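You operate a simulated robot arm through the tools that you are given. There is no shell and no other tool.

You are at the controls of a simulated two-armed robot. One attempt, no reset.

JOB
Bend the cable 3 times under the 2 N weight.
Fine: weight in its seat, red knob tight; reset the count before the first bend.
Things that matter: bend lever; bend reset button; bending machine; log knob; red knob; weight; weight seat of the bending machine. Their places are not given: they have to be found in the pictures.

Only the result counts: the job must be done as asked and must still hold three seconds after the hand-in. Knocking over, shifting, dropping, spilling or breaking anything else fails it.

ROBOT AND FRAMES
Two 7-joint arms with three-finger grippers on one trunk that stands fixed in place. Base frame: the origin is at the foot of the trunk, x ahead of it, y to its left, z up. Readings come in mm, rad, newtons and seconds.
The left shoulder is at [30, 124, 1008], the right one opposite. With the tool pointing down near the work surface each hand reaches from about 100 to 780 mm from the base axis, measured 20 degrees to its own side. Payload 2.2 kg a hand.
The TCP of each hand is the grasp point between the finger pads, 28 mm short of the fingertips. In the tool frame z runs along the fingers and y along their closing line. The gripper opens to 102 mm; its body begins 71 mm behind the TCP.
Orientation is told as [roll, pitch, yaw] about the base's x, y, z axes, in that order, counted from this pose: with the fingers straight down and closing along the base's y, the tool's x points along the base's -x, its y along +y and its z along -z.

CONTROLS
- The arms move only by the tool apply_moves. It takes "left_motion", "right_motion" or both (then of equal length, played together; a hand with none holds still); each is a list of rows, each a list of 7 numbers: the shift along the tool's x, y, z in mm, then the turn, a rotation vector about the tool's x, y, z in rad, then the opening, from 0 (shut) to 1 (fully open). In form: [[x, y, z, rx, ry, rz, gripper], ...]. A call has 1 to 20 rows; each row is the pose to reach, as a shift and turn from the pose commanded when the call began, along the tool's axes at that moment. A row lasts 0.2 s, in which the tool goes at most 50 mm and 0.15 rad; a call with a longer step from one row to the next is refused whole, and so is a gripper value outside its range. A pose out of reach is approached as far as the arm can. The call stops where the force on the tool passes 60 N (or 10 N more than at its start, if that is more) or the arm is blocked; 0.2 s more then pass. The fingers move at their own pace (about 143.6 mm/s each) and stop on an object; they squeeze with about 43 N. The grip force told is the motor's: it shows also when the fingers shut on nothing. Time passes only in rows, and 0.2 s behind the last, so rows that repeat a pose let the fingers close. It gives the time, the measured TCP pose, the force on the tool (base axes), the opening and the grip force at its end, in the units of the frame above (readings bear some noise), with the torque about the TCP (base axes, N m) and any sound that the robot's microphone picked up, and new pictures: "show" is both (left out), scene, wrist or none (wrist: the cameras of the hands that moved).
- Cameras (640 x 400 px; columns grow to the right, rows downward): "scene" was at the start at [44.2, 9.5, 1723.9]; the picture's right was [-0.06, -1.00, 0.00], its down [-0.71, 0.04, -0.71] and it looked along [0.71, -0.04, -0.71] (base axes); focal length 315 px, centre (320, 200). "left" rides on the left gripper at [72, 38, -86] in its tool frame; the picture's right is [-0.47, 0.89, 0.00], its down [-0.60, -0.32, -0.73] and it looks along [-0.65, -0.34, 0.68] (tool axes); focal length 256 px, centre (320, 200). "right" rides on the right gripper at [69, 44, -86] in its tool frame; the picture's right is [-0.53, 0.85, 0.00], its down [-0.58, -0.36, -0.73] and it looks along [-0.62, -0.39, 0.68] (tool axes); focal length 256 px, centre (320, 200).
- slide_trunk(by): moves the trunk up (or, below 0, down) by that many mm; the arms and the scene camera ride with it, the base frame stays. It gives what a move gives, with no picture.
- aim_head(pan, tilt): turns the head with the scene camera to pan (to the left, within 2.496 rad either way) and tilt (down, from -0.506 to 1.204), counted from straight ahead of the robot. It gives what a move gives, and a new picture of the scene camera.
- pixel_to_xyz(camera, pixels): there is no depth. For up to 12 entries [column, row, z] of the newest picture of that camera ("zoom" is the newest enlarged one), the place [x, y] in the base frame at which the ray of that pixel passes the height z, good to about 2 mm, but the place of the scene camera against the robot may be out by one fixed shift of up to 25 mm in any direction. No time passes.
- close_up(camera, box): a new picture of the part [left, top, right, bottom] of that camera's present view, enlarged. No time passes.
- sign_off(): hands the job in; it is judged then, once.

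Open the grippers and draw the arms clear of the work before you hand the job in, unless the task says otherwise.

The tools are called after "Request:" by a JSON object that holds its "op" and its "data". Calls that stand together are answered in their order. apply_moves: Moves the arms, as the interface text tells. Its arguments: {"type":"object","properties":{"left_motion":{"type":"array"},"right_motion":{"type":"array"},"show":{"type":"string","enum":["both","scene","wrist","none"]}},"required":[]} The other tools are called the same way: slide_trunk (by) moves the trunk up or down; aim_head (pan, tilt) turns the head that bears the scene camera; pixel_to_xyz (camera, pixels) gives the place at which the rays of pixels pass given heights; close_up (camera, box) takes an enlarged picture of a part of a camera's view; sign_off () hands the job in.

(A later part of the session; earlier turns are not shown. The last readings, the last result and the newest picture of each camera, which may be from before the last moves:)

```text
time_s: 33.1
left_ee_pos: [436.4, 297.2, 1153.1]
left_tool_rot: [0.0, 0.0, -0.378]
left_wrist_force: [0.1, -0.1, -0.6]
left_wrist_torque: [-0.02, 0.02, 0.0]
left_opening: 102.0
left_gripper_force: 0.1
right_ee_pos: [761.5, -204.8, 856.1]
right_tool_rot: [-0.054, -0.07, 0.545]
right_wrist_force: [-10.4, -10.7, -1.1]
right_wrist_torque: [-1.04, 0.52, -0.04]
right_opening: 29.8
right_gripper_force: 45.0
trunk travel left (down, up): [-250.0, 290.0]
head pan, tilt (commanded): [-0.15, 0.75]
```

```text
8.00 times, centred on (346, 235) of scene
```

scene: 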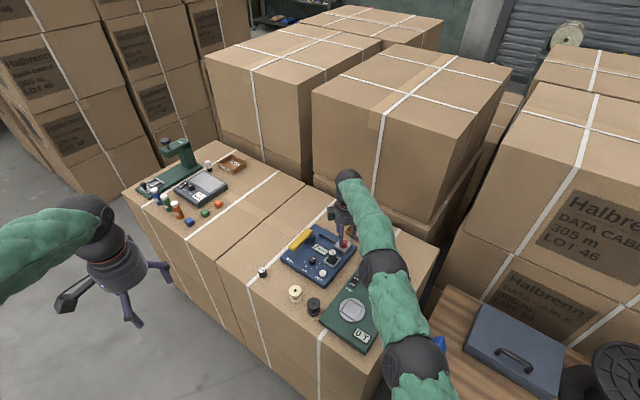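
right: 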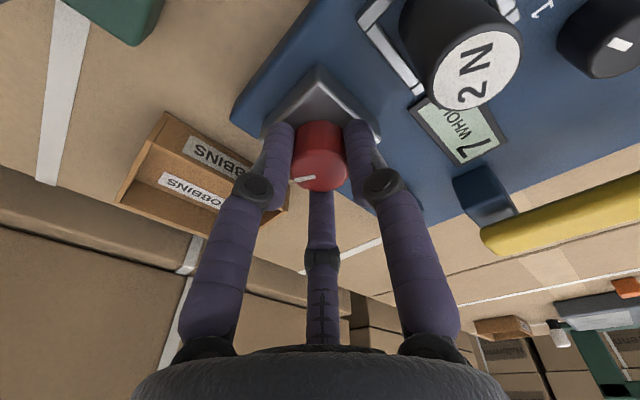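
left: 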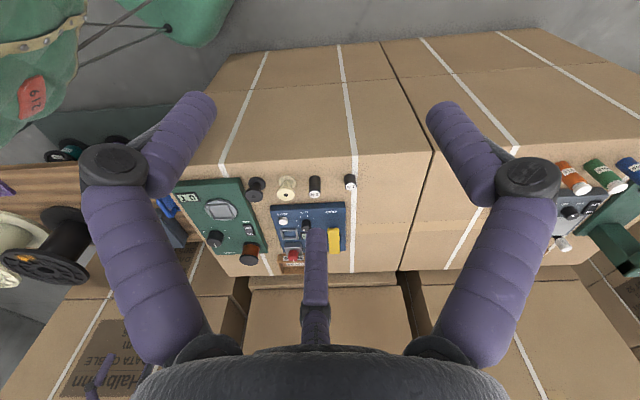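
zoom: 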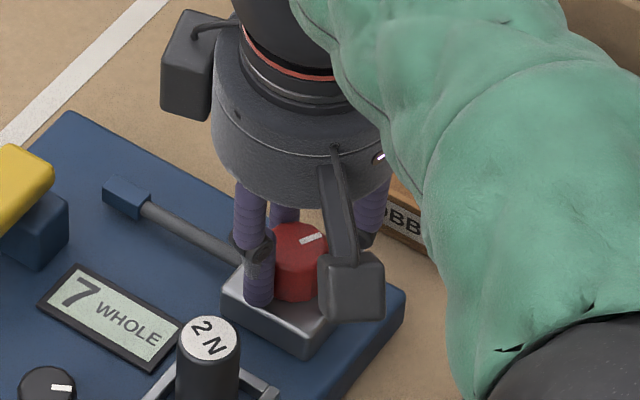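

The knob follows the fingers (marker unchanged in the hand view, turned in the scene) with hardly any resistance. I keep turning clockwise by 0.7 rad.

Request:
{"op": "apply_moves", "data": {"right_motion": [[0, 0, 0, 0, 0, 0.1, 0], [0, 0, 0, 0, 0, 0.2, 0], [0, 0, 0, 0, 0, 0.3, 0], [0, 0, 0, 0, 0, 0.4, 0], [0, 0, 0, 0, 0, 0.5, 0], [0, 0, 0, 0, 0, 0.6, 0], [0, 0, 0, 0, 0, 0.7, 0]], "show": "wrist"}}

Request:
{"op": "close_up", "data": {"camera": "right", "box": [250, 90, 390, 210]}}

Request:
{"op": "close_up", "data": {"camera": "scene", "box": [310, 210, 382, 260]}}

```text
time_s: 34.7
left_ee_pos: [437.5, 296.4, 1153.7]
left_tool_rot: [0.002, 0.001, -0.378]
left_wrist_force: [-0.7, -0.6, 0.5]
left_wrist_torque: [-0.01, 0.01, -0.02]
left_opening: 102.1
left_gripper_force: 0.1
right_ee_pos: [761.5, -205.2, 856.5]
right_tool_rot: [0.004, -0.088, -0.159]
right_wrist_force: [-12.3, -17.5, -1.8]
right_wrist_torque: [-1.21, 0.82, -0.03]
right_opening: 29.4
right_gripper_force: 45.5
trunk travel left (down, up): [-250.0, 290.0]
head pan, tilt (commanded): [-0.15, 0.75]
```

right: 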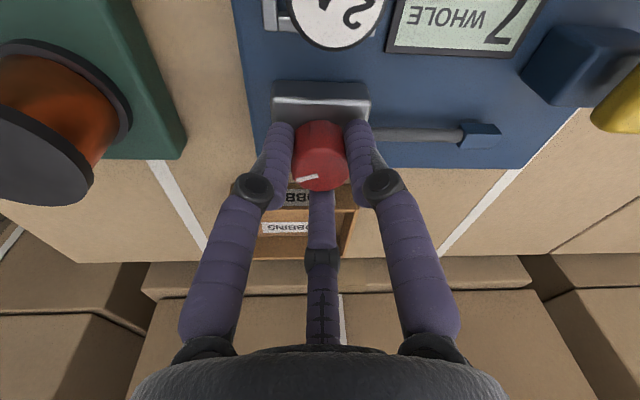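

```text
3.33 times, centred on (320, 150) of right
```

zoom: 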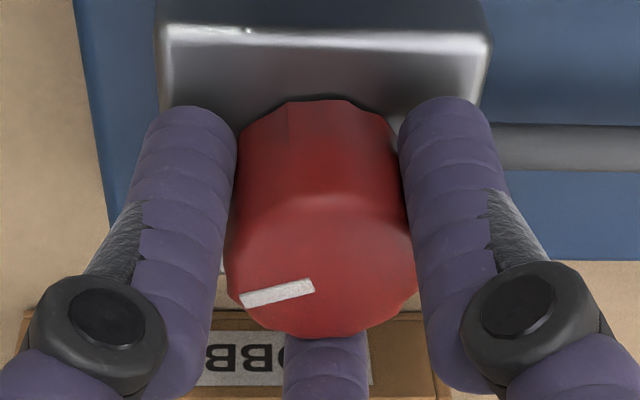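

```text
8.00 times, centred on (346, 235) of scene
```

zoom: 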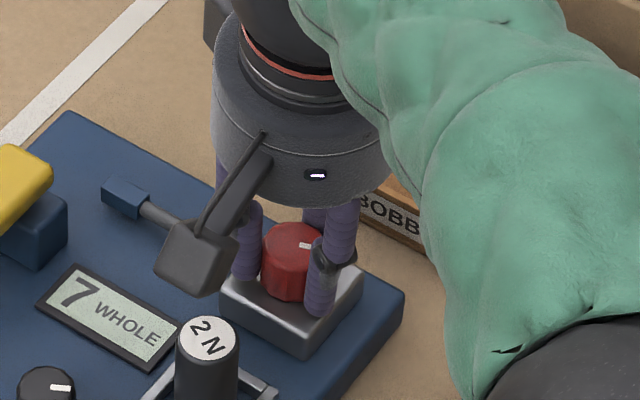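

Still turning freely; about 69° done so far. I continue clockwise another 0.8 rad.

Request:
{"op": "apply_moves", "data": {"right_motion": [[0, 0, 0, 0, 0, 0.1, 0], [0, 0, 0, 0, 0, 0.2, 0], [0, 0, 0, 0, 0, 0.3, 0], [0, 0, 0, 0, 0, 0.4, 0], [0, 0, 0, 0, 0, 0.5, 0], [0, 0, 0, 0, 0, 0.6, 0], [0, 0, 0, 0, 0, 0.7, 0], [0, 0, 0, 0, 0, 0.8, 0]], "show": "wrist"}}

Request:
{"op": "close_up", "data": {"camera": "right", "box": [250, 90, 390, 210]}}

Request:
{"op": "close_up", "data": {"camera": "scene", "box": [310, 210, 382, 260]}}

```text
time_s: 36.5
left_ee_pos: [437.6, 297.4, 1153.0]
left_tool_rot: [0.002, -0.002, -0.379]
left_wrist_force: [-0.1, -0.9, 0.1]
left_wrist_torque: [0.03, 0.0, -0.02]
left_opening: 102.0
left_gripper_force: 0.0
right_ee_pos: [761.1, -205.7, 857.0]
right_tool_rot: [0.069, -0.058, -0.958]
right_wrist_force: [-18.7, -15.1, 2.3]
right_wrist_torque: [-0.98, 0.6, 0.44]
right_opening: 29.6
right_gripper_force: 45.1
trunk travel left (down, up): [-250.0, 290.0]
head pan, tilt (commanded): [-0.15, 0.75]
```

right: 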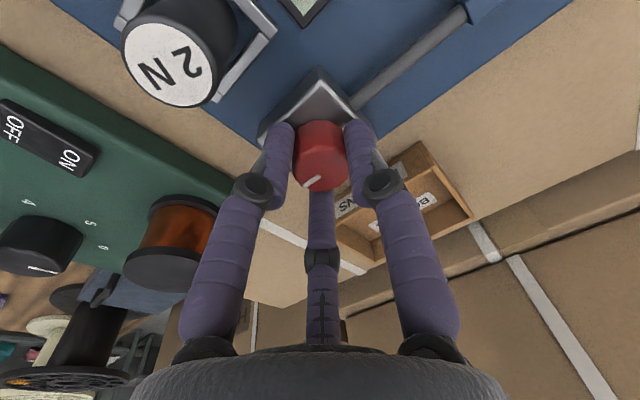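

```text
3.33 times, centred on (320, 150) of right
```

zoom: 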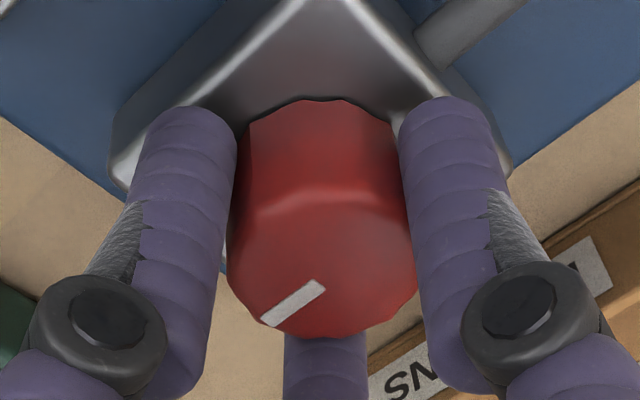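

```text
8.00 times, centred on (346, 235) of scene
```

zoom: 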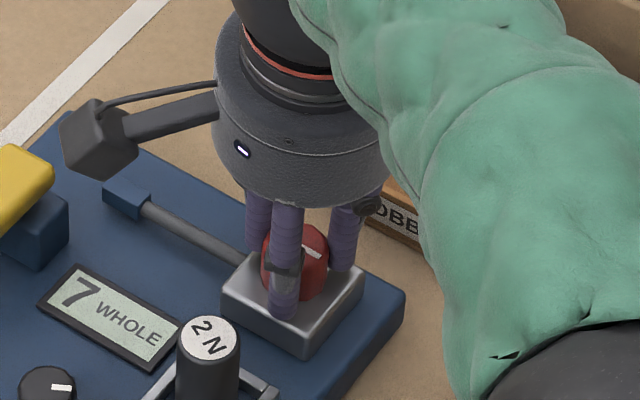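

Torque about z rose to +0.44 N m and the marker lags behind the hand (from ~15° to ~37° in the hand view): the knob meets a stop. I push another 0.3 rad to confirm it is tight.

Request:
{"op": "apply_moves", "data": {"right_motion": [[0, 0, 0, 0, 0, 0.1, 0], [0, 0, 0, 0, 0, 0.2, 0], [0, 0, 0, 0, 0, 0.3, 0], [0, 0, 0, 0, 0, 0.3, 0]], "show": "wrist"}}

Request:
{"op": "close_up", "data": {"camera": "right", "box": [250, 90, 390, 210]}}

Request:
{"op": "close_up", "data": {"camera": "scene", "box": [325, 210, 375, 260]}}

```text
time_s: 37.5
left_ee_pos: [436.8, 296.9, 1153.7]
left_tool_rot: [0.002, 0.0, -0.38]
left_wrist_force: [0.4, -0.9, -0.4]
left_wrist_torque: [0.02, 0.03, -0.02]
left_opening: 101.8
left_gripper_force: 0.1
right_ee_pos: [760.9, -203.0, 857.3]
right_tool_rot: [0.082, -0.036, -1.258]
right_wrist_force: [-16.3, -15.4, 3.6]
right_wrist_torque: [-0.7, 0.79, 0.36]
right_opening: 29.4
right_gripper_force: 44.6
trunk travel left (down, up): [-250.0, 290.0]
head pan, tilt (commanded): [-0.15, 0.75]
```

right: 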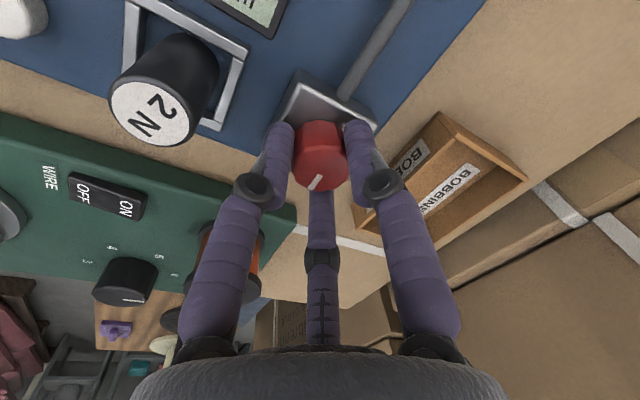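

```text
3.33 times, centred on (320, 150) of right
```

zoom: 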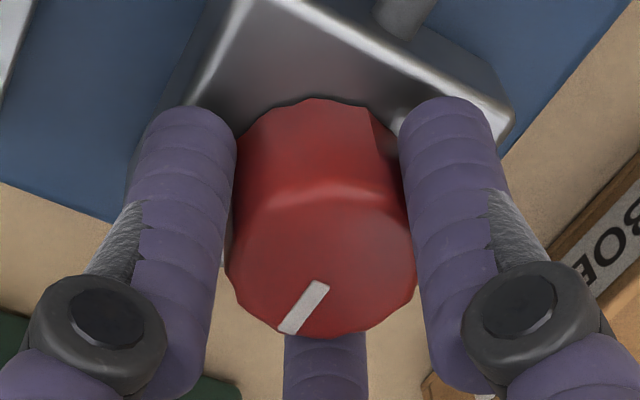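

```text
8.00 times, centred on (350, 235) of scene
```

zoom: 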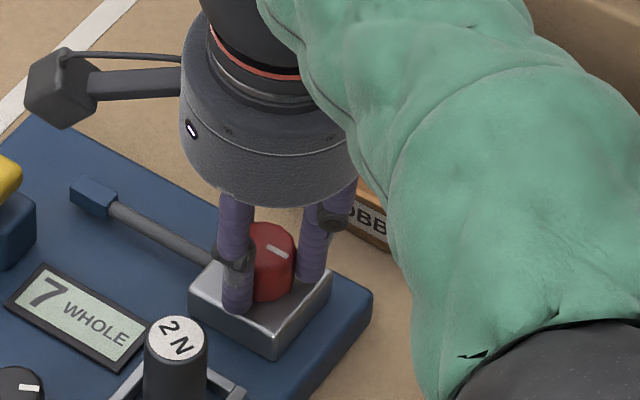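

The knob stays put while the hand slips round it: it is tight, its marker turned 90° clockwise. I open and rise clear.

Request:
{"op": "apply_moves", "data": {"right_motion": [[0, 0, 0, 0, 0, 0, 0.4], [0, 0, 0, 0, 0, 0, 0.52], [0, 0, -15, 0, 0, 0, 0.52], [0, 0, -40, 0, 0, 0, 0.52], [0, 0, -70, 0, 0, 0, 0.52], [0, 0, -95, 0, 0, 0, 0.52]], "show": "both"}}

Request:
{"op": "close_up", "data": {"camera": "scene", "box": [270, 210, 382, 290]}}

Request:
{"op": "close_up", "data": {"camera": "left", "box": [260, 200, 356, 270]}}

```text
time_s: 38.9
left_ee_pos: [437.5, 298.6, 1152.9]
left_tool_rot: [0.0, 0.0, -0.379]
left_wrist_force: [0.5, 0.2, 0.4]
left_wrist_torque: [0.03, -0.03, 0.02]
left_opening: 102.0
left_gripper_force: 0.1
right_ee_pos: [751.7, -201.0, 951.2]
right_tool_rot: [0.079, -0.035, -1.257]
right_wrist_force: [-0.3, 0.0, -0.5]
right_wrist_torque: [-0.02, 0.01, -0.01]
right_opening: 53.0
right_gripper_force: 0.2
trunk travel left (down, up): [-250.0, 290.0]
head pan, tilt (commanded): [-0.15, 0.75]
```

scene: 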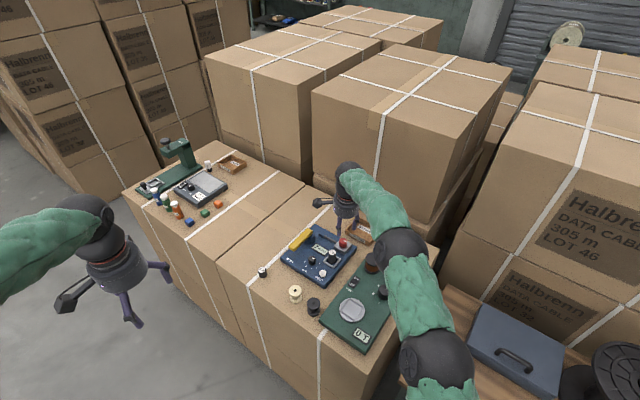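
right: 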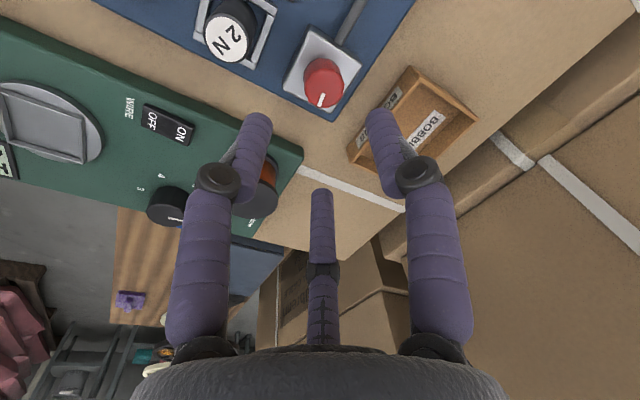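

```text
5.00 times, centred on (326, 250) of scene
```

zoom: 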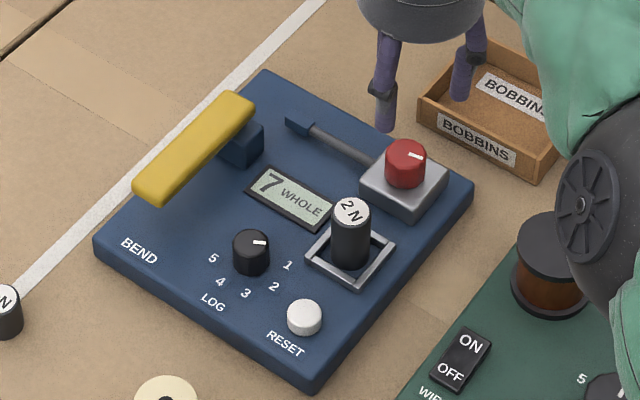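

```text
5.71 times, centred on (308, 235) of left
```

zoom: 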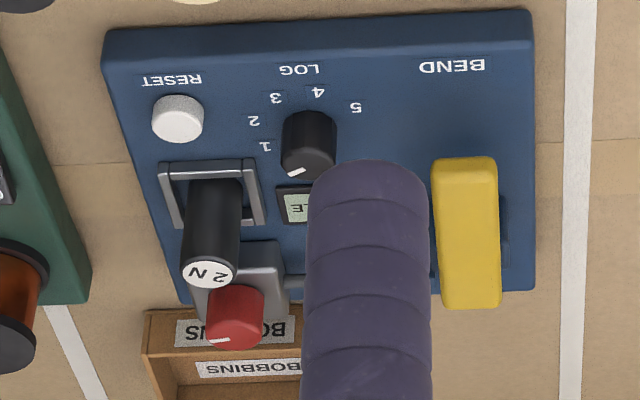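

Weight seated, red knob marker turned. Now to the reset button: I move at height over it, removing the tilt and closing the fingers.

Request:
{"op": "apply_moves", "data": {"right_motion": [[22, -12.5, -1.8, 0.0164, 0.0074, 0, 0.4], [44, -25, -3.6, 0.0328, 0.0148, 0, 0.2], [66, -37.7, -5.4, 0.0492, 0.0222, 0, 0.0], [88, -50, -7.2, 0.0656, 0.0296, 0, 0.0], [110.8, -62.8, -9, 0.082, 0.037, 0, 0.0], [110.8, -62.8, -9, 0.082, 0.037, 0, 0.0]], "show": "wrist"}}

```text
time_s: 40.3
left_ee_pos: [438.5, 298.3, 1153.0]
left_tool_rot: [-0.002, -0.001, -0.378]
left_wrist_force: [-0.2, -1.1, 0.5]
left_wrist_torque: [-0.02, 0.03, -0.04]
left_opening: 102.0
left_gripper_force: 0.0
right_ee_pos: [660.8, -115.6, 949.8]
right_tool_rot: [0.001, 0.002, -1.254]
right_wrist_force: [-0.3, -0.8, -0.5]
right_wrist_torque: [0.03, -0.01, 0.01]
right_opening: 2.2
right_gripper_force: 31.4
trunk travel left (down, up): [-250.0, 290.0]
head pan, tilt (commanded): [-0.15, 0.75]
```

right: 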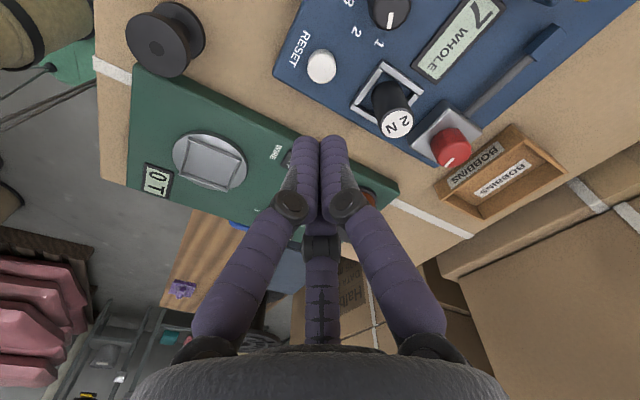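

Fingers closed, yaw -1.25. I locate the fingertips and the reset button (px (321,66)) in this view.

Request:
{"op": "close_up", "data": {"camera": "right", "box": [256, 30, 384, 150]}}

Request:
{"op": "pixel_to_xyz", "data": {"camera": "right", "pixels": [[321.5, 67, 812], [321.5, 67, 816], [321.5, 67, 820], [307, 138, 922], [333, 138, 922], [320, 136, 922]]}}

```text
3.33 times, centred on (320, 90) of right
```

zoom: 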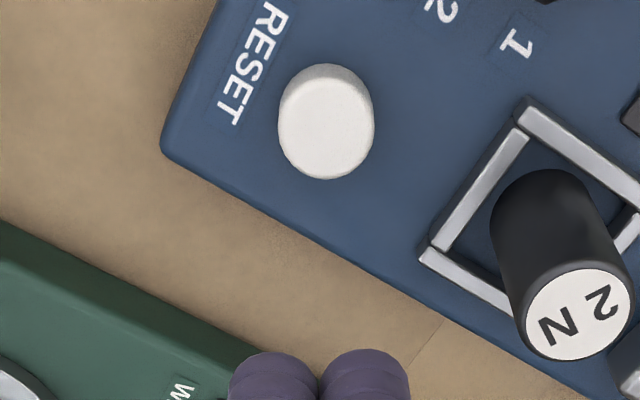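

```text
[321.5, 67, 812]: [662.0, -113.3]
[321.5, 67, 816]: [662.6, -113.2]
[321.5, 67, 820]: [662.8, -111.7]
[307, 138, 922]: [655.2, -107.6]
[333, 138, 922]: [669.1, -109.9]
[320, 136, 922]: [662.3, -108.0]
```

Reset button centre about (661.3,-113.8), top z≈815. I descend with the closed fingertips to just above it.

Request:
{"op": "apply_moves", "data": {"right_motion": [[0.5, 0.3, 35, 0, 0, 0, 0], [1, 0.6, 65, 0, 0, 0, 0], [1.5, 1, 88, 0, 0, 0, 0], [1.5, 1, 98, 0, 0, 0, 0]], "show": "wrist"}}

Request:
{"op": "close_up", "data": {"camera": "right", "box": [256, 80, 384, 200]}}

Request:
{"op": "close_up", "data": {"camera": "scene", "box": [290, 235, 362, 285]}}

Request:
{"op": "close_up", "data": {"camera": "left", "box": [260, 195, 340, 250]}}

```text
time_s: 41.3
left_ee_pos: [439.7, 298.1, 1152.9]
left_tool_rot: [-0.001, -0.001, -0.379]
left_wrist_force: [0.1, 0.1, 0.3]
left_wrist_torque: [0.02, -0.01, 0.03]
left_opening: 102.2
left_gripper_force: 0.1
right_ee_pos: [660.2, -115.7, 853.0]
right_tool_rot: [0.001, 0.0, -1.255]
right_wrist_force: [-0.2, 0.4, 0.2]
right_wrist_torque: [0.0, -0.02, 0.0]
right_opening: 2.2
right_gripper_force: 31.7
trunk travel left (down, up): [-250.0, 290.0]
head pan, tilt (commanded): [-0.15, 0.75]
```

right: 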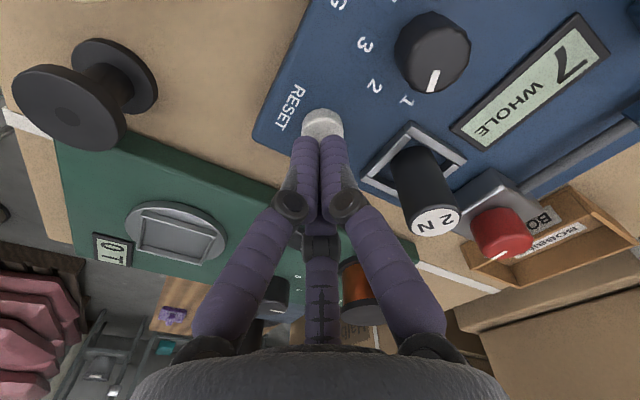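

```text
3.33 times, centred on (320, 140) of right
```

zoom: 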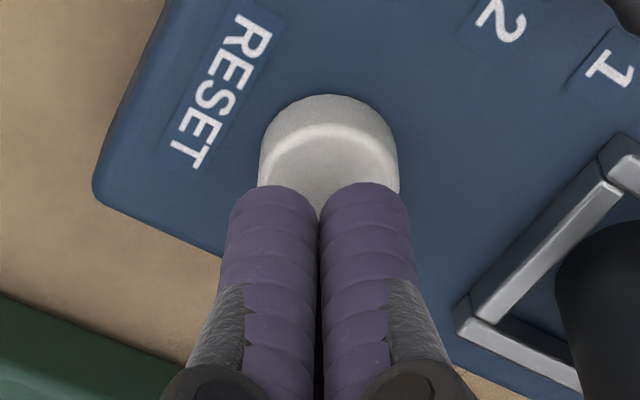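

```text
8.00 times, centred on (326, 260) of scene
```

zoom: 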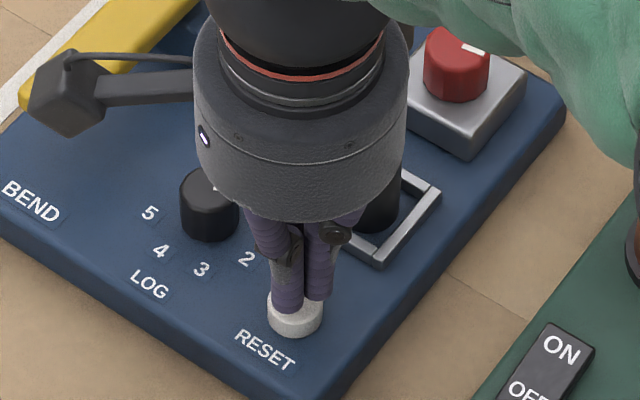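

```text
7.27 times, centred on (300, 222) of left
```

zoom: 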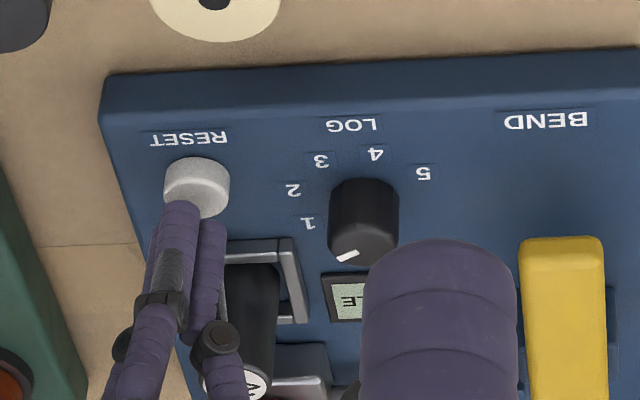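

The tips are about 10 mm above the button. I press down in 2 mm steps and watch force and display.

Request:
{"op": "apply_moves", "data": {"right_motion": [[0, 0, 4, 0, 0, 0, 0], [0, 0, 7, 0, 0, 0, 0], [0, 0, 9, 0, 0, 0, 0], [0, 0, 11, 0, 0, 0, 0], [0, 0, 12, 0, 0, 0, 0]], "show": "wrist"}}

Request:
{"op": "close_up", "data": {"camera": "right", "box": [256, 10, 640, 200]}}

```text
time_s: 42.5
left_ee_pos: [438.6, 298.5, 1152.2]
left_tool_rot: [0.0, 0.0, -0.379]
left_wrist_force: [0.4, 0.2, -0.3]
left_wrist_torque: [0.03, -0.01, 0.0]
left_opening: 101.8
left_gripper_force: 0.1
right_ee_pos: [659.3, -114.6, 840.1]
right_tool_rot: [0.0, -0.002, -1.255]
right_wrist_force: [-0.3, -0.3, 1.3]
right_wrist_torque: [0.0, -0.02, 0.01]
right_opening: 2.0
right_gripper_force: 32.0
trunk travel left (down, up): [-250.0, 290.0]
head pan, tilt (commanded): [-0.15, 0.75]
```

right: 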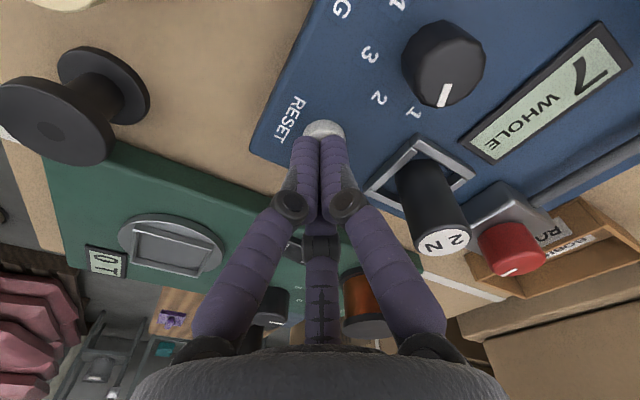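

```text
1.67 times, centred on (448, 105) of right
```

zoom: 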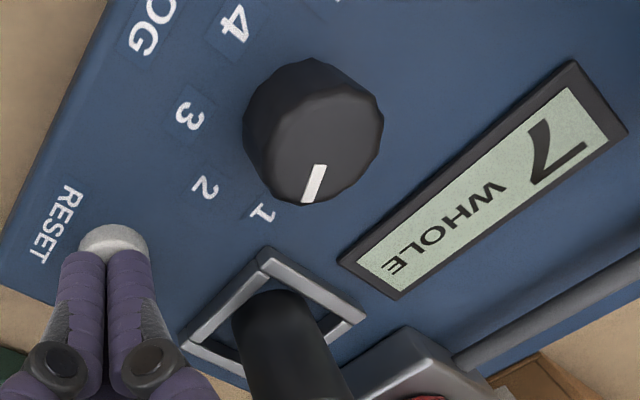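

Only 1.3 N so far and the display still shows 7. I keep pressing in 1 mm steps.

Request:
{"op": "apply_moves", "data": {"right_motion": [[0, 0, 1, 0, 0, 0, 0], [0, 0, 2, 0, 0, 0, 0], [0, 0, 3, 0, 0, 0, 0], [0, 0, 4, 0, 0, 0, 0], [0, 0, 4, 0, 0, 0, 0]], "show": "wrist"}}

Request:
{"op": "close_up", "data": {"camera": "right", "box": [256, 10, 640, 200]}}

Request:
{"op": "close_up", "data": {"camera": "scene", "box": [290, 235, 362, 285]}}

```text
time_s: 43.7
left_ee_pos: [437.9, 300.2, 1152.1]
left_tool_rot: [0.0, -0.002, -0.379]
left_wrist_force: [0.2, 0.2, 0.1]
left_wrist_torque: [0.0, -0.03, 0.02]
left_opening: 101.8
left_gripper_force: 0.1
right_ee_pos: [659.8, -114.8, 835.7]
right_tool_rot: [-0.001, 0.0, -1.253]
right_wrist_force: [-0.3, 0.8, 2.9]
right_wrist_torque: [0.0, 0.02, 0.0]
right_opening: 6.0
right_gripper_force: 31.6
trunk travel left (down, up): [-250.0, 290.0]
head pan, tilt (commanded): [-0.15, 0.75]
heard: click
```

right: 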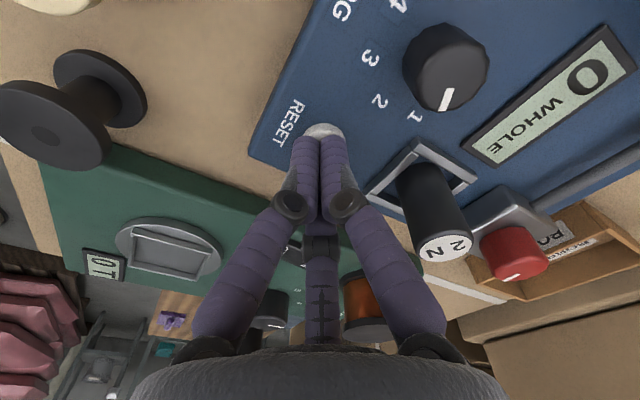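

```text
1.67 times, centred on (448, 105) of right
```

zoom: 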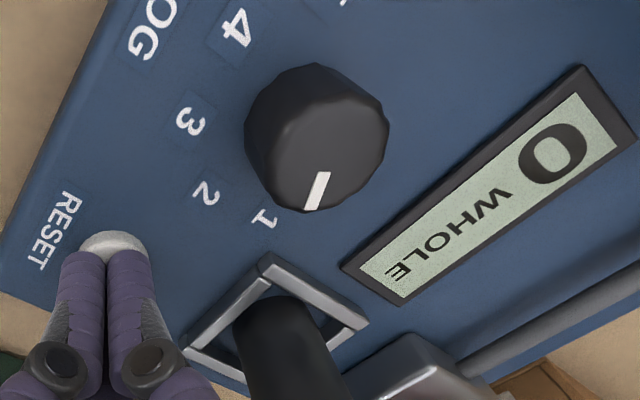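

```text
8.00 times, centred on (326, 260) of scene
```

zoom: 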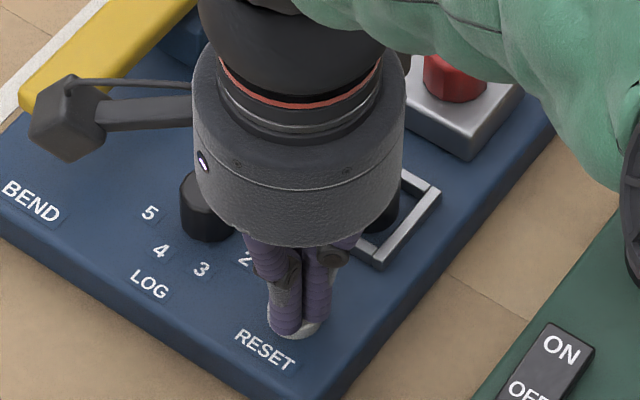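

Click heard and the display reads "0 WHOLE". I rise, and swing the hand towards the lever at a safe height, turning the wrist camera to look at it.

Request:
{"op": "apply_moves", "data": {"right_motion": [[0, 0, -10, 0, 0, 0, 0], [0, 0, -40, 0, 0, 0, 0], [0, 0, -80, 0, 0, -0.1, 0], [0, 0, -110, 0, 0, -0.24, 0], [7, 7, -115, 0, 0, -0.38, 0], [14, 14, -115, 0, 0, -0.52, 0], [20, 21, -115, 0, 0, -0.66, 0], [27, 28, -115, 0, 0, -0.8, 0], [34, 35, -115, 0, 0, -0.94, 0], [41, 42, -115, 0, 0, -1.08, 0], [47, 49, -115, 0, 0, -1.22, 0], [54, 56, -115, 0, 0, -1.36, 0], [59, 61, -115, 0, 0, -1.5, 0], [59, 61, -115, 0, 0, -1.64, 0]], "show": "both"}}

Request:
{"op": "close_up", "data": {"camera": "scene", "box": [270, 210, 382, 290]}}

Request:
{"op": "close_up", "data": {"camera": "right", "box": [220, 0, 540, 200]}}

```text
time_s: 46.7
left_ee_pos: [438.7, 298.2, 1152.1]
left_tool_rot: [0.0, 0.0, -0.379]
left_wrist_force: [-0.3, -0.2, 0.3]
left_wrist_torque: [-0.01, -0.03, -0.04]
left_opening: 102.3
left_gripper_force: 0.1
right_ee_pos: [700.0, -38.9, 951.2]
right_tool_rot: [0.001, 0.0, 0.388]
right_wrist_force: [0.4, -0.1, -0.3]
right_wrist_torque: [-0.02, 0.0, -0.01]
right_opening: 2.2
right_gripper_force: 31.6
trunk travel left (down, up): [-250.0, 290.0]
head pan, tilt (commanded): [-0.15, 0.75]
```

scene: 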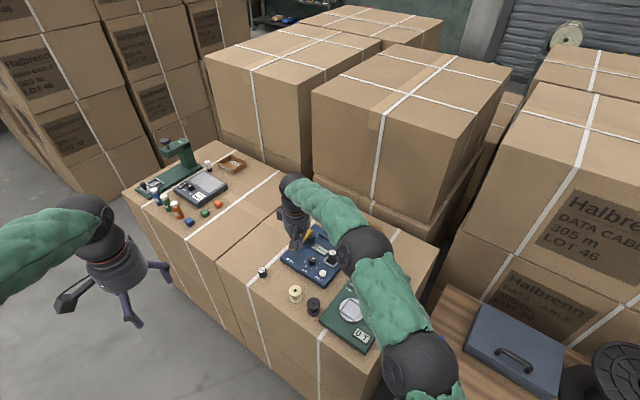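
right: 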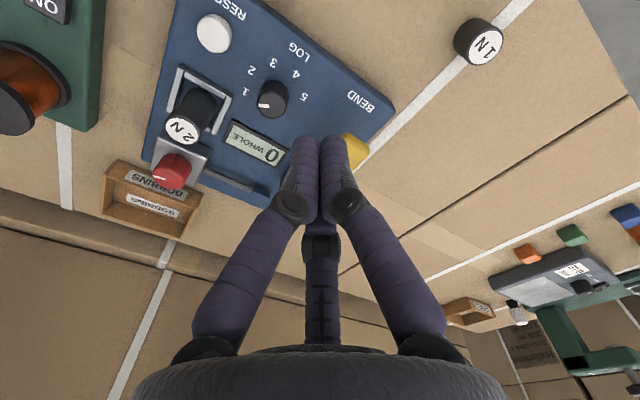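

```text
5.00 times, centred on (326, 250) of scene
```

zoom: 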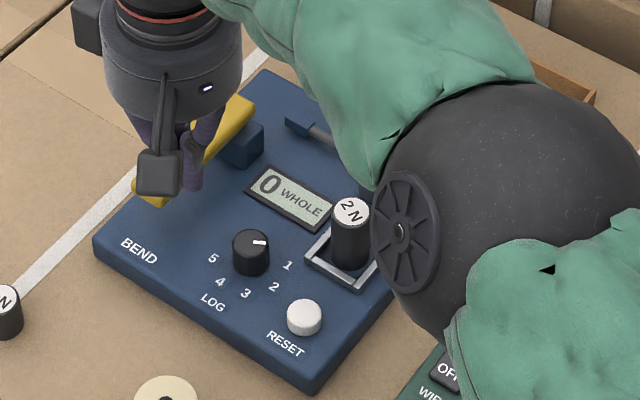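

```text
2.00 times, centred on (380, 100) of right
```

zoom: 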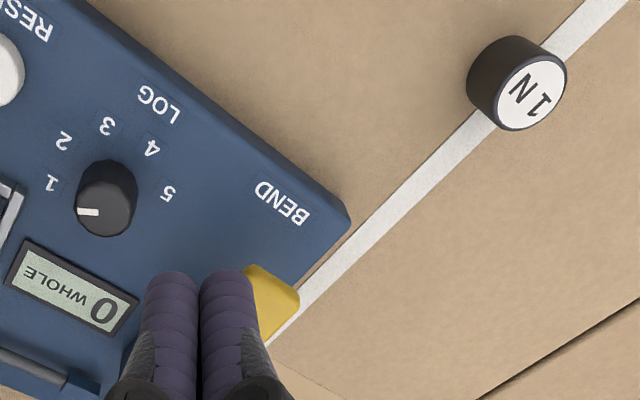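

The lever is behind the fingers here. I back the hand off 60 mm so its camera sees the whole lever.

Request:
{"op": "apply_moves", "data": {"right_motion": [[30, 2, -5, 0, 0, 0, 0.5], [63, 4.2, -10, 0, 0, 0, 0.8], [63, 4.2, -10, 0, 0, 0, 0.8]], "show": "wrist"}}

Request:
{"op": "close_up", "data": {"camera": "right", "box": [220, 80, 420, 230]}}

Request:
{"op": "close_up", "data": {"camera": "left", "box": [290, 200, 386, 270]}}

Request:
{"op": "close_up", "data": {"camera": "scene", "box": [270, 210, 342, 260]}}

```text
time_s: 47.5
left_ee_pos: [437.8, 298.4, 1153.2]
left_tool_rot: [0.001, 0.0, -0.379]
left_wrist_force: [0.2, 0.1, 0.3]
left_wrist_torque: [0.03, 0.03, -0.03]
left_opening: 102.0
left_gripper_force: 0.0
right_ee_pos: [639.6, -59.8, 960.0]
right_tool_rot: [-0.001, 0.0, 0.387]
right_wrist_force: [0.1, 0.0, -0.9]
right_wrist_torque: [0.0, 0.03, 0.0]
right_opening: 81.5
right_gripper_force: 0.0
trunk travel left (down, up): [-250.0, 290.0]
head pan, tilt (commanded): [-0.15, 0.75]
```

right: 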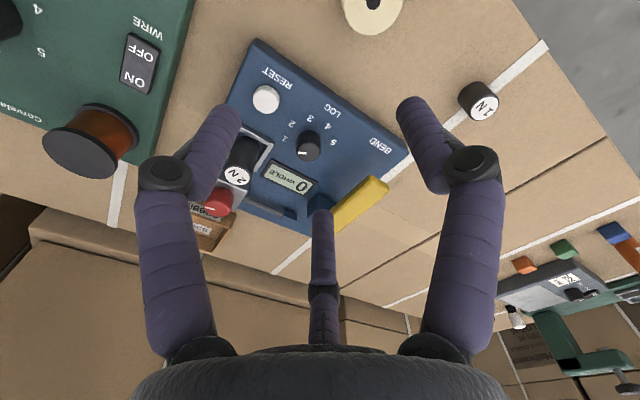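

```text
2.67 times, centred on (320, 155) of right
```

zoom: 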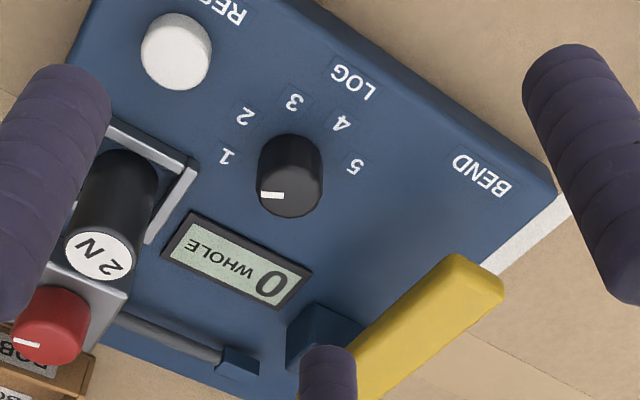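

```text
5.71 times, centred on (338, 235) of left
```

zoom: 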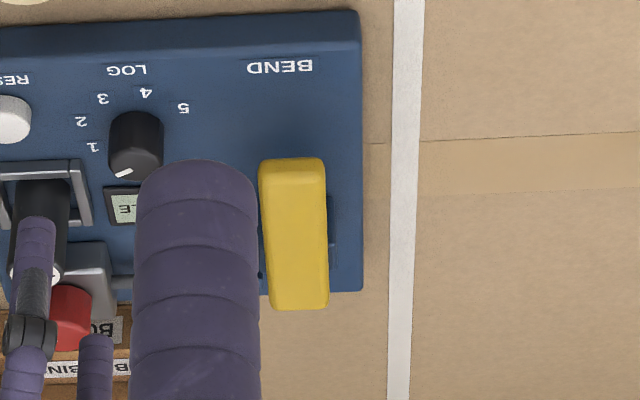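

```text
8.00 times, centred on (306, 235) of scene
```

zoom: 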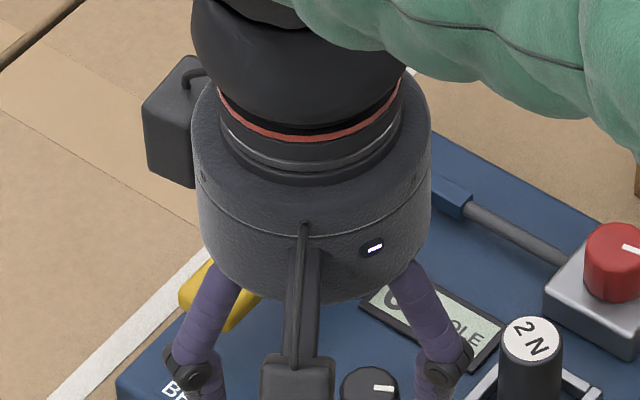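

I triangulate the lever's near end (right px (379,183), left px (333.3,232)) and far end (left px (334.3,253.4)).

Request:
{"op": "pixel_to_xyz", "data": {"camera": "left", "pixels": [[333.3, 232, 840], [333.3, 232, 850], [333.3, 232, 860], [333.3, 232, 870], [333.1, 227.6, 840], [333.1, 227.6, 850], [334.3, 253.4, 840], [334.3, 253.4, 850], [334.3, 253.4, 830]]}}

Request:
{"op": "pixel_to_xyz", "data": {"camera": "right", "pixels": [[379.2, 183.1, 840], [379.2, 183.1, 850], [379.2, 183.1, 860], [379.2, 183.1, 870], [318, 215, 830], [318, 215, 840], [318, 215, 850], [301, 189, 800]]}}

```text
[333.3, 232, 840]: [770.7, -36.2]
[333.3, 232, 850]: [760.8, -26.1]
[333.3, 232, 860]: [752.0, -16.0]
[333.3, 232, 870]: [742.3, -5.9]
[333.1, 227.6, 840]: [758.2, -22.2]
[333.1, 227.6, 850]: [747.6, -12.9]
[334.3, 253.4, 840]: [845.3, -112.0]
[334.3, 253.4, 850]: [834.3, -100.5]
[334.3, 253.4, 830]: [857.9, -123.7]
```

```text
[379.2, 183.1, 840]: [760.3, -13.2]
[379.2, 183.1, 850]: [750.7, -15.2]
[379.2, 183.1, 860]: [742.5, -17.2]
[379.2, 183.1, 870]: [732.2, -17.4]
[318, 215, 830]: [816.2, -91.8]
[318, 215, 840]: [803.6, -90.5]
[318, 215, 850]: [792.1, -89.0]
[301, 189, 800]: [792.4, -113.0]
```

The lever is level, about 105 mm long, near end at about (750,-15), top z≈857, with the pivot block near its far end. I bring the closed fingers above the near end with a slight outward tilt for reach.

Request:
{"op": "apply_moves", "data": {"right_motion": [[-30, -1.7, 0, 0.006, -0.024, 0, 0.4], [-60, -3.4, 10, 0.012, -0.048, 0, 0.0], [-90, -5.1, 20, 0.0185, -0.0725, 0, 0.0], [-118.6, -6.9, 32, 0.0247, -0.0969, 0, 0.0], [-118.6, -6.9, 40, 0.0247, -0.0969, 0, 0.0]], "show": "both"}}

Request:
{"op": "close_up", "data": {"camera": "scene", "box": [270, 200, 350, 255]}}

Request:
{"op": "close_up", "data": {"camera": "left", "box": [290, 200, 386, 270]}}

Request:
{"op": "close_up", "data": {"camera": "right", "box": [200, 60, 420, 200]}}

```text
time_s: 48.7
left_ee_pos: [439.0, 298.0, 1152.4]
left_tool_rot: [0.0, 0.0, -0.38]
left_wrist_force: [-1.0, -1.1, 0.1]
left_wrist_torque: [0.0, -0.01, -0.01]
left_opening: 102.3
left_gripper_force: 0.1
right_ee_pos: [750.4, -21.4, 921.7]
right_tool_rot: [-0.024, -0.099, 0.385]
right_wrist_force: [-0.3, -1.4, -0.1]
right_wrist_torque: [0.03, 0.02, 0.0]
right_opening: 2.0
right_gripper_force: 31.4
trunk travel left (down, up): [-250.0, 290.0]
head pan, tilt (commanded): [-0.15, 0.75]
```

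scene: 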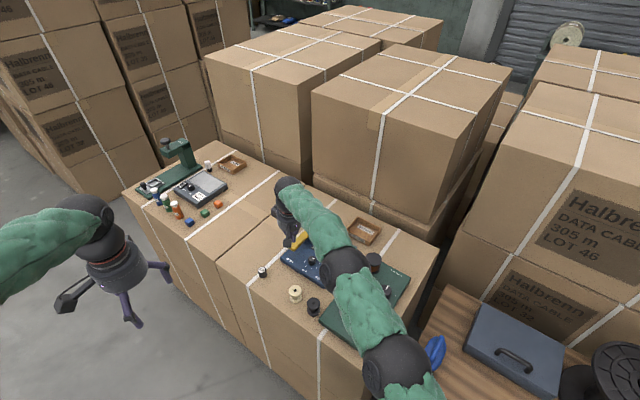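
right: 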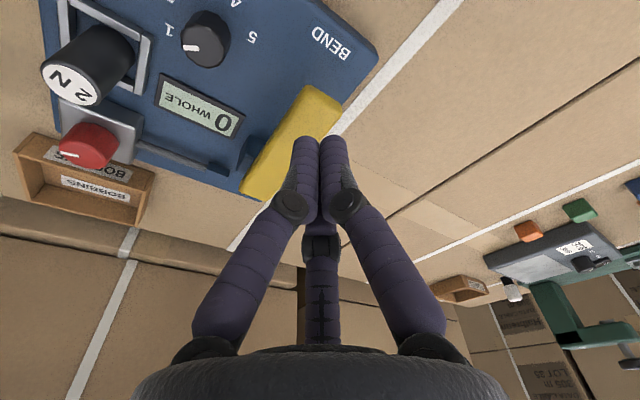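

```text
7.27 times, centred on (310, 228) of scene
```

zoom: 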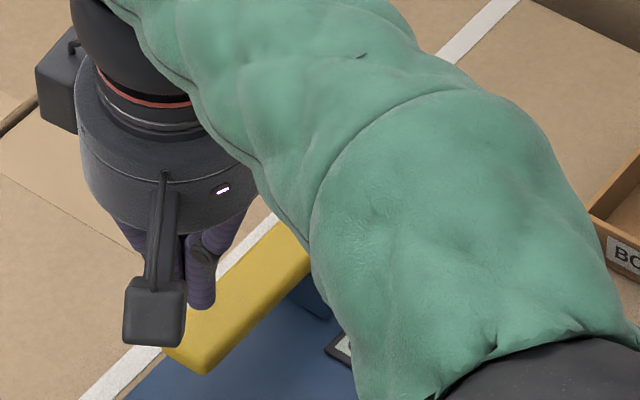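

```text
5.71 times, centred on (338, 235) of left
```

zoom: 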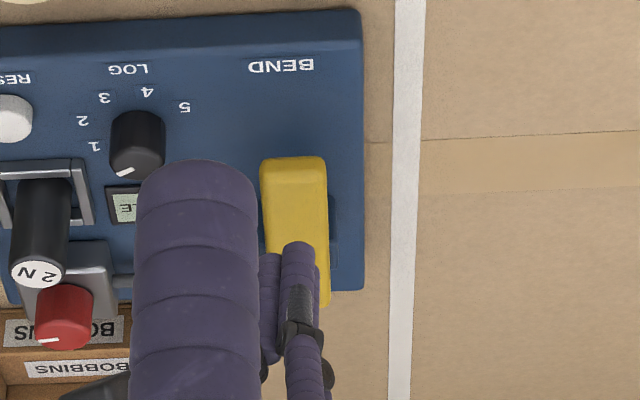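

```text
2.86 times, centred on (310, 130) of right
```

zoom: 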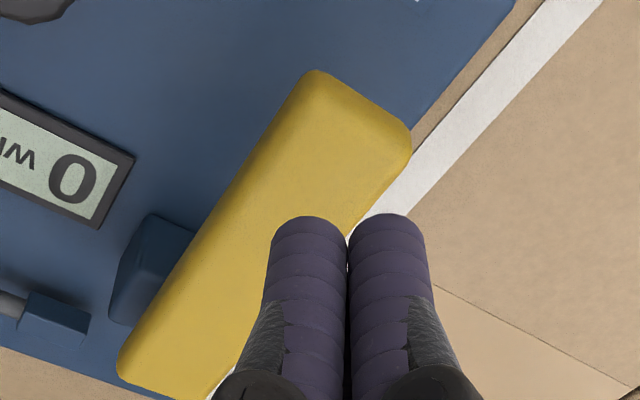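

I see the whole lever now; I query its near edge (px (324,99)) and corners to place the press point.

Request:
{"op": "pixel_to_xyz", "data": {"camera": "right", "pixels": [[324, 99, 857], [324, 99, 850], [309, 86, 857], [341, 110, 857], [242, 184, 857], [275, 200, 857], [262, 188, 857]]}}

```text
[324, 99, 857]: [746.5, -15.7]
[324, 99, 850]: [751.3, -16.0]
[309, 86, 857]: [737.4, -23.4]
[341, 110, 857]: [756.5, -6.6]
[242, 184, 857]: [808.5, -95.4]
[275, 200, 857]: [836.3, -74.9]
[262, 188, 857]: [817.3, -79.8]
```

The near edge of the lever is at (746.5,-15.7), 25 mm wide. I lower the tips to just above it, 14 mm in from its end.

Request:
{"op": "apply_moves", "data": {"right_motion": [[0.7, -1.9, 17, 0, 0, 0, 0], [1.4, -3.7, 30, 0, 0, 0, 0], [1.4, -3.7, 34, 0, 0, 0, 0]], "show": "wrist"}}

Request:
{"op": "close_up", "data": {"camera": "right", "box": [160, 80, 420, 240]}}

Request:
{"op": "close_up", "data": {"camera": "left", "box": [290, 200, 386, 270]}}

```text
time_s: 49.5
left_ee_pos: [438.0, 299.0, 1152.0]
left_tool_rot: [-0.001, 0.0, -0.378]
left_wrist_force: [-0.2, 1.0, 0.1]
left_wrist_torque: [0.0, -0.02, -0.01]
left_opening: 102.1
left_gripper_force: 0.1
right_ee_pos: [755.8, -25.1, 887.4]
right_tool_rot: [-0.024, -0.098, 0.385]
right_wrist_force: [-0.2, -0.3, -0.1]
right_wrist_torque: [0.01, 0.01, 0.01]
right_opening: 1.8
right_gripper_force: 31.2
trunk travel left (down, up): [-250.0, 290.0]
head pan, tilt (commanded): [-0.15, 0.75]
```

right: 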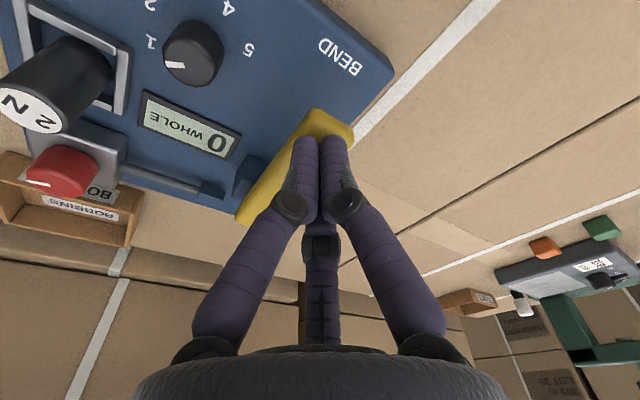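

```text
2.46 times, centred on (290, 160) of right
```

zoom: 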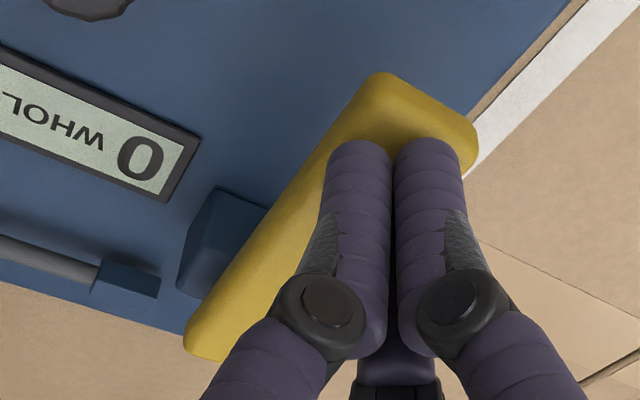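

```text
5.71 times, centred on (338, 235) of left
```

zoom: 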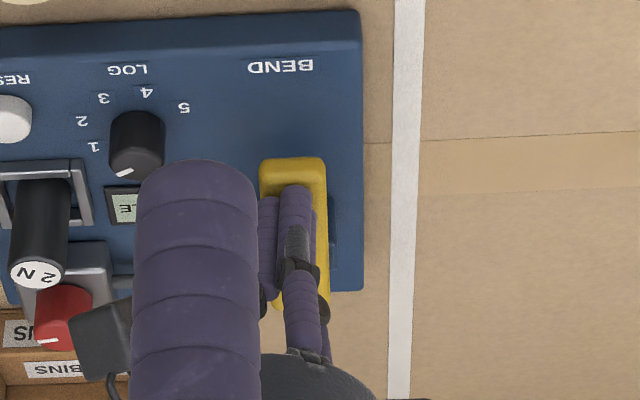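

The tips hover about 2 mm above the lever's near end. I press down 12 mm in 2 mm steps and watch the force.

Request:
{"op": "apply_moves", "data": {"right_motion": [[0.2, 0.05, 2, 0, 0, 0, 0], [0.4, 0.1, 4, 0, 0, 0, 0], [0.6, 0.15, 6, 0, 0, 0, 0], [0.8, 0.2, 8, 0, 0, 0, 0], [1.0, 0.25, 10, 0, 0, 0, 0], [1.2, 0.3, 12, 0, 0, 0, 0]], "show": "wrist"}}

Request:
{"op": "close_up", "data": {"camera": "left", "box": [290, 200, 386, 270]}}

Request:
{"op": "close_up", "data": {"camera": "right", "box": [160, 80, 420, 240]}}

```text
time_s: 50.9
left_ee_pos: [437.3, 297.9, 1153.1]
left_tool_rot: [0.0, 0.001, -0.378]
left_wrist_force: [0.4, 0.5, 0.0]
left_wrist_torque: [0.01, 0.01, 0.01]
left_opening: 102.0
left_gripper_force: 0.2
right_ee_pos: [755.4, -25.5, 877.5]
right_tool_rot: [-0.024, -0.097, 0.387]
right_wrist_force: [0.1, 1.0, 3.7]
right_wrist_torque: [0.02, 0.03, 0.04]
right_opening: 2.2
right_gripper_force: 30.9
trunk travel left (down, up): [-250.0, 290.0]
head pan, tilt (commanded): [-0.15, 0.75]
```

right: 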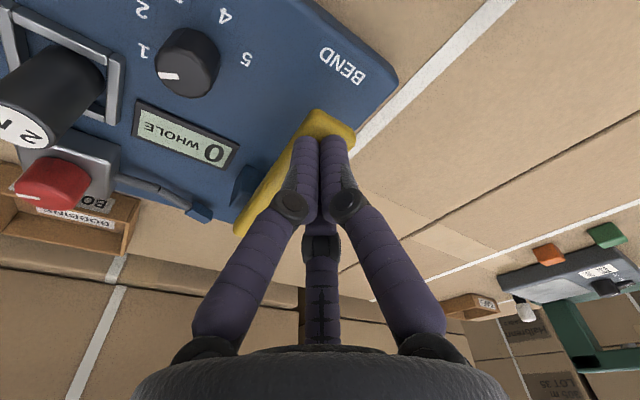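

```text
5.71 times, centred on (338, 235) of left
```

zoom: 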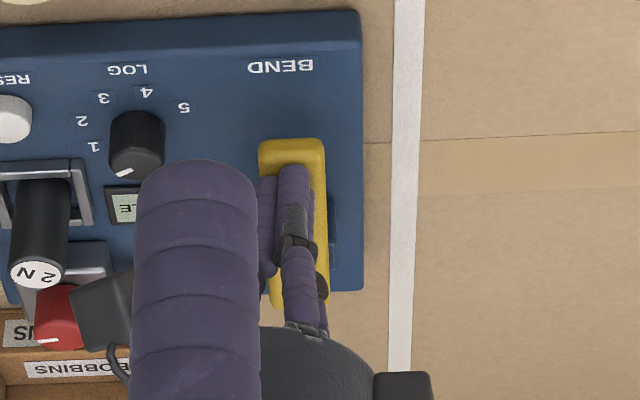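

```text
2.46 times, centred on (290, 160) of right
```

zoom: 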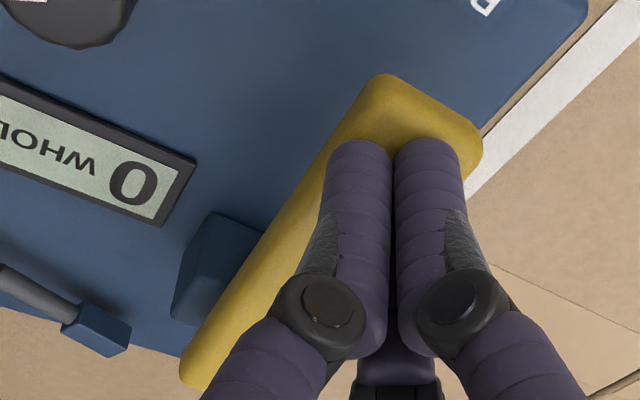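

The lever goes down against a light spring (3.7 N) and the cable end moves with it. I press on in 3 mm steps.

Request:
{"op": "apply_moves", "data": {"right_motion": [[0.3, 0.08, 3, 0, 0, 0, 0], [0.6, 0.15, 6, 0, 0, 0, 0], [0.9, 0.23, 9, 0, 0, 0, 0], [1.2, 0.3, 12, 0, 0, 0, 0], [1.5, 0.38, 15, 0, 0, 0, 0]], "show": "wrist"}}

Request:
{"op": "close_up", "data": {"camera": "left", "box": [290, 200, 386, 270]}}

Request:
{"op": "close_up", "data": {"camera": "right", "box": [120, 80, 420, 240]}}

```text
time_s: 52.1
left_ee_pos: [437.5, 297.5, 1153.1]
left_tool_rot: [0.0, 0.001, -0.38]
left_wrist_force: [0.2, 0.3, 0.3]
left_wrist_torque: [-0.01, 0.0, 0.02]
left_opening: 102.1
left_gripper_force: 0.0
right_ee_pos: [754.6, -26.0, 861.6]
right_tool_rot: [-0.026, -0.097, 0.387]
right_wrist_force: [-3.7, -0.4, 7.0]
right_wrist_torque: [-0.08, -0.04, -0.02]
right_opening: 2.3
right_gripper_force: 31.3
trunk travel left (down, up): [-250.0, 290.0]
head pan, tilt (commanded): [-0.15, 0.75]
```

right: 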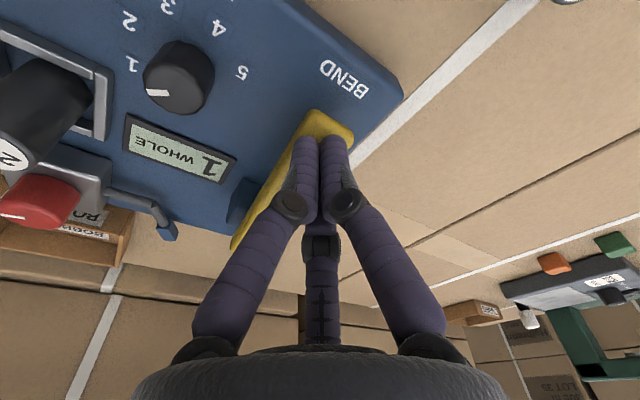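

```text
5.71 times, centred on (338, 235) of left
```

zoom: 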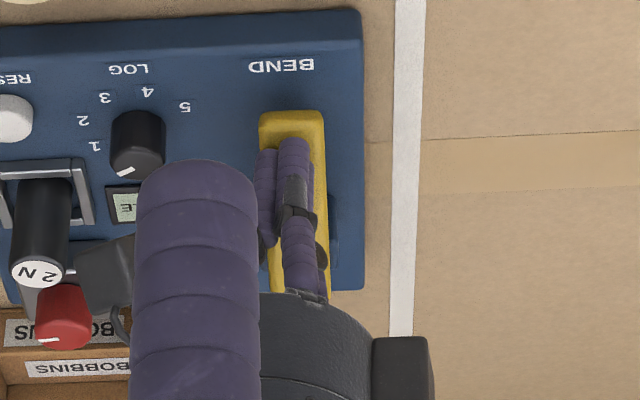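

```text
2.13 times, centred on (270, 160) of right
```

zoom: 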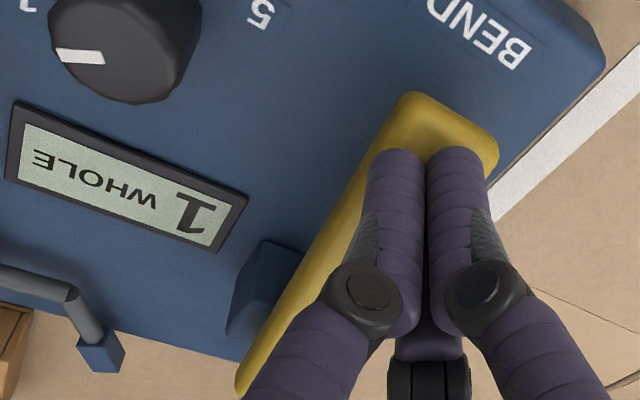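

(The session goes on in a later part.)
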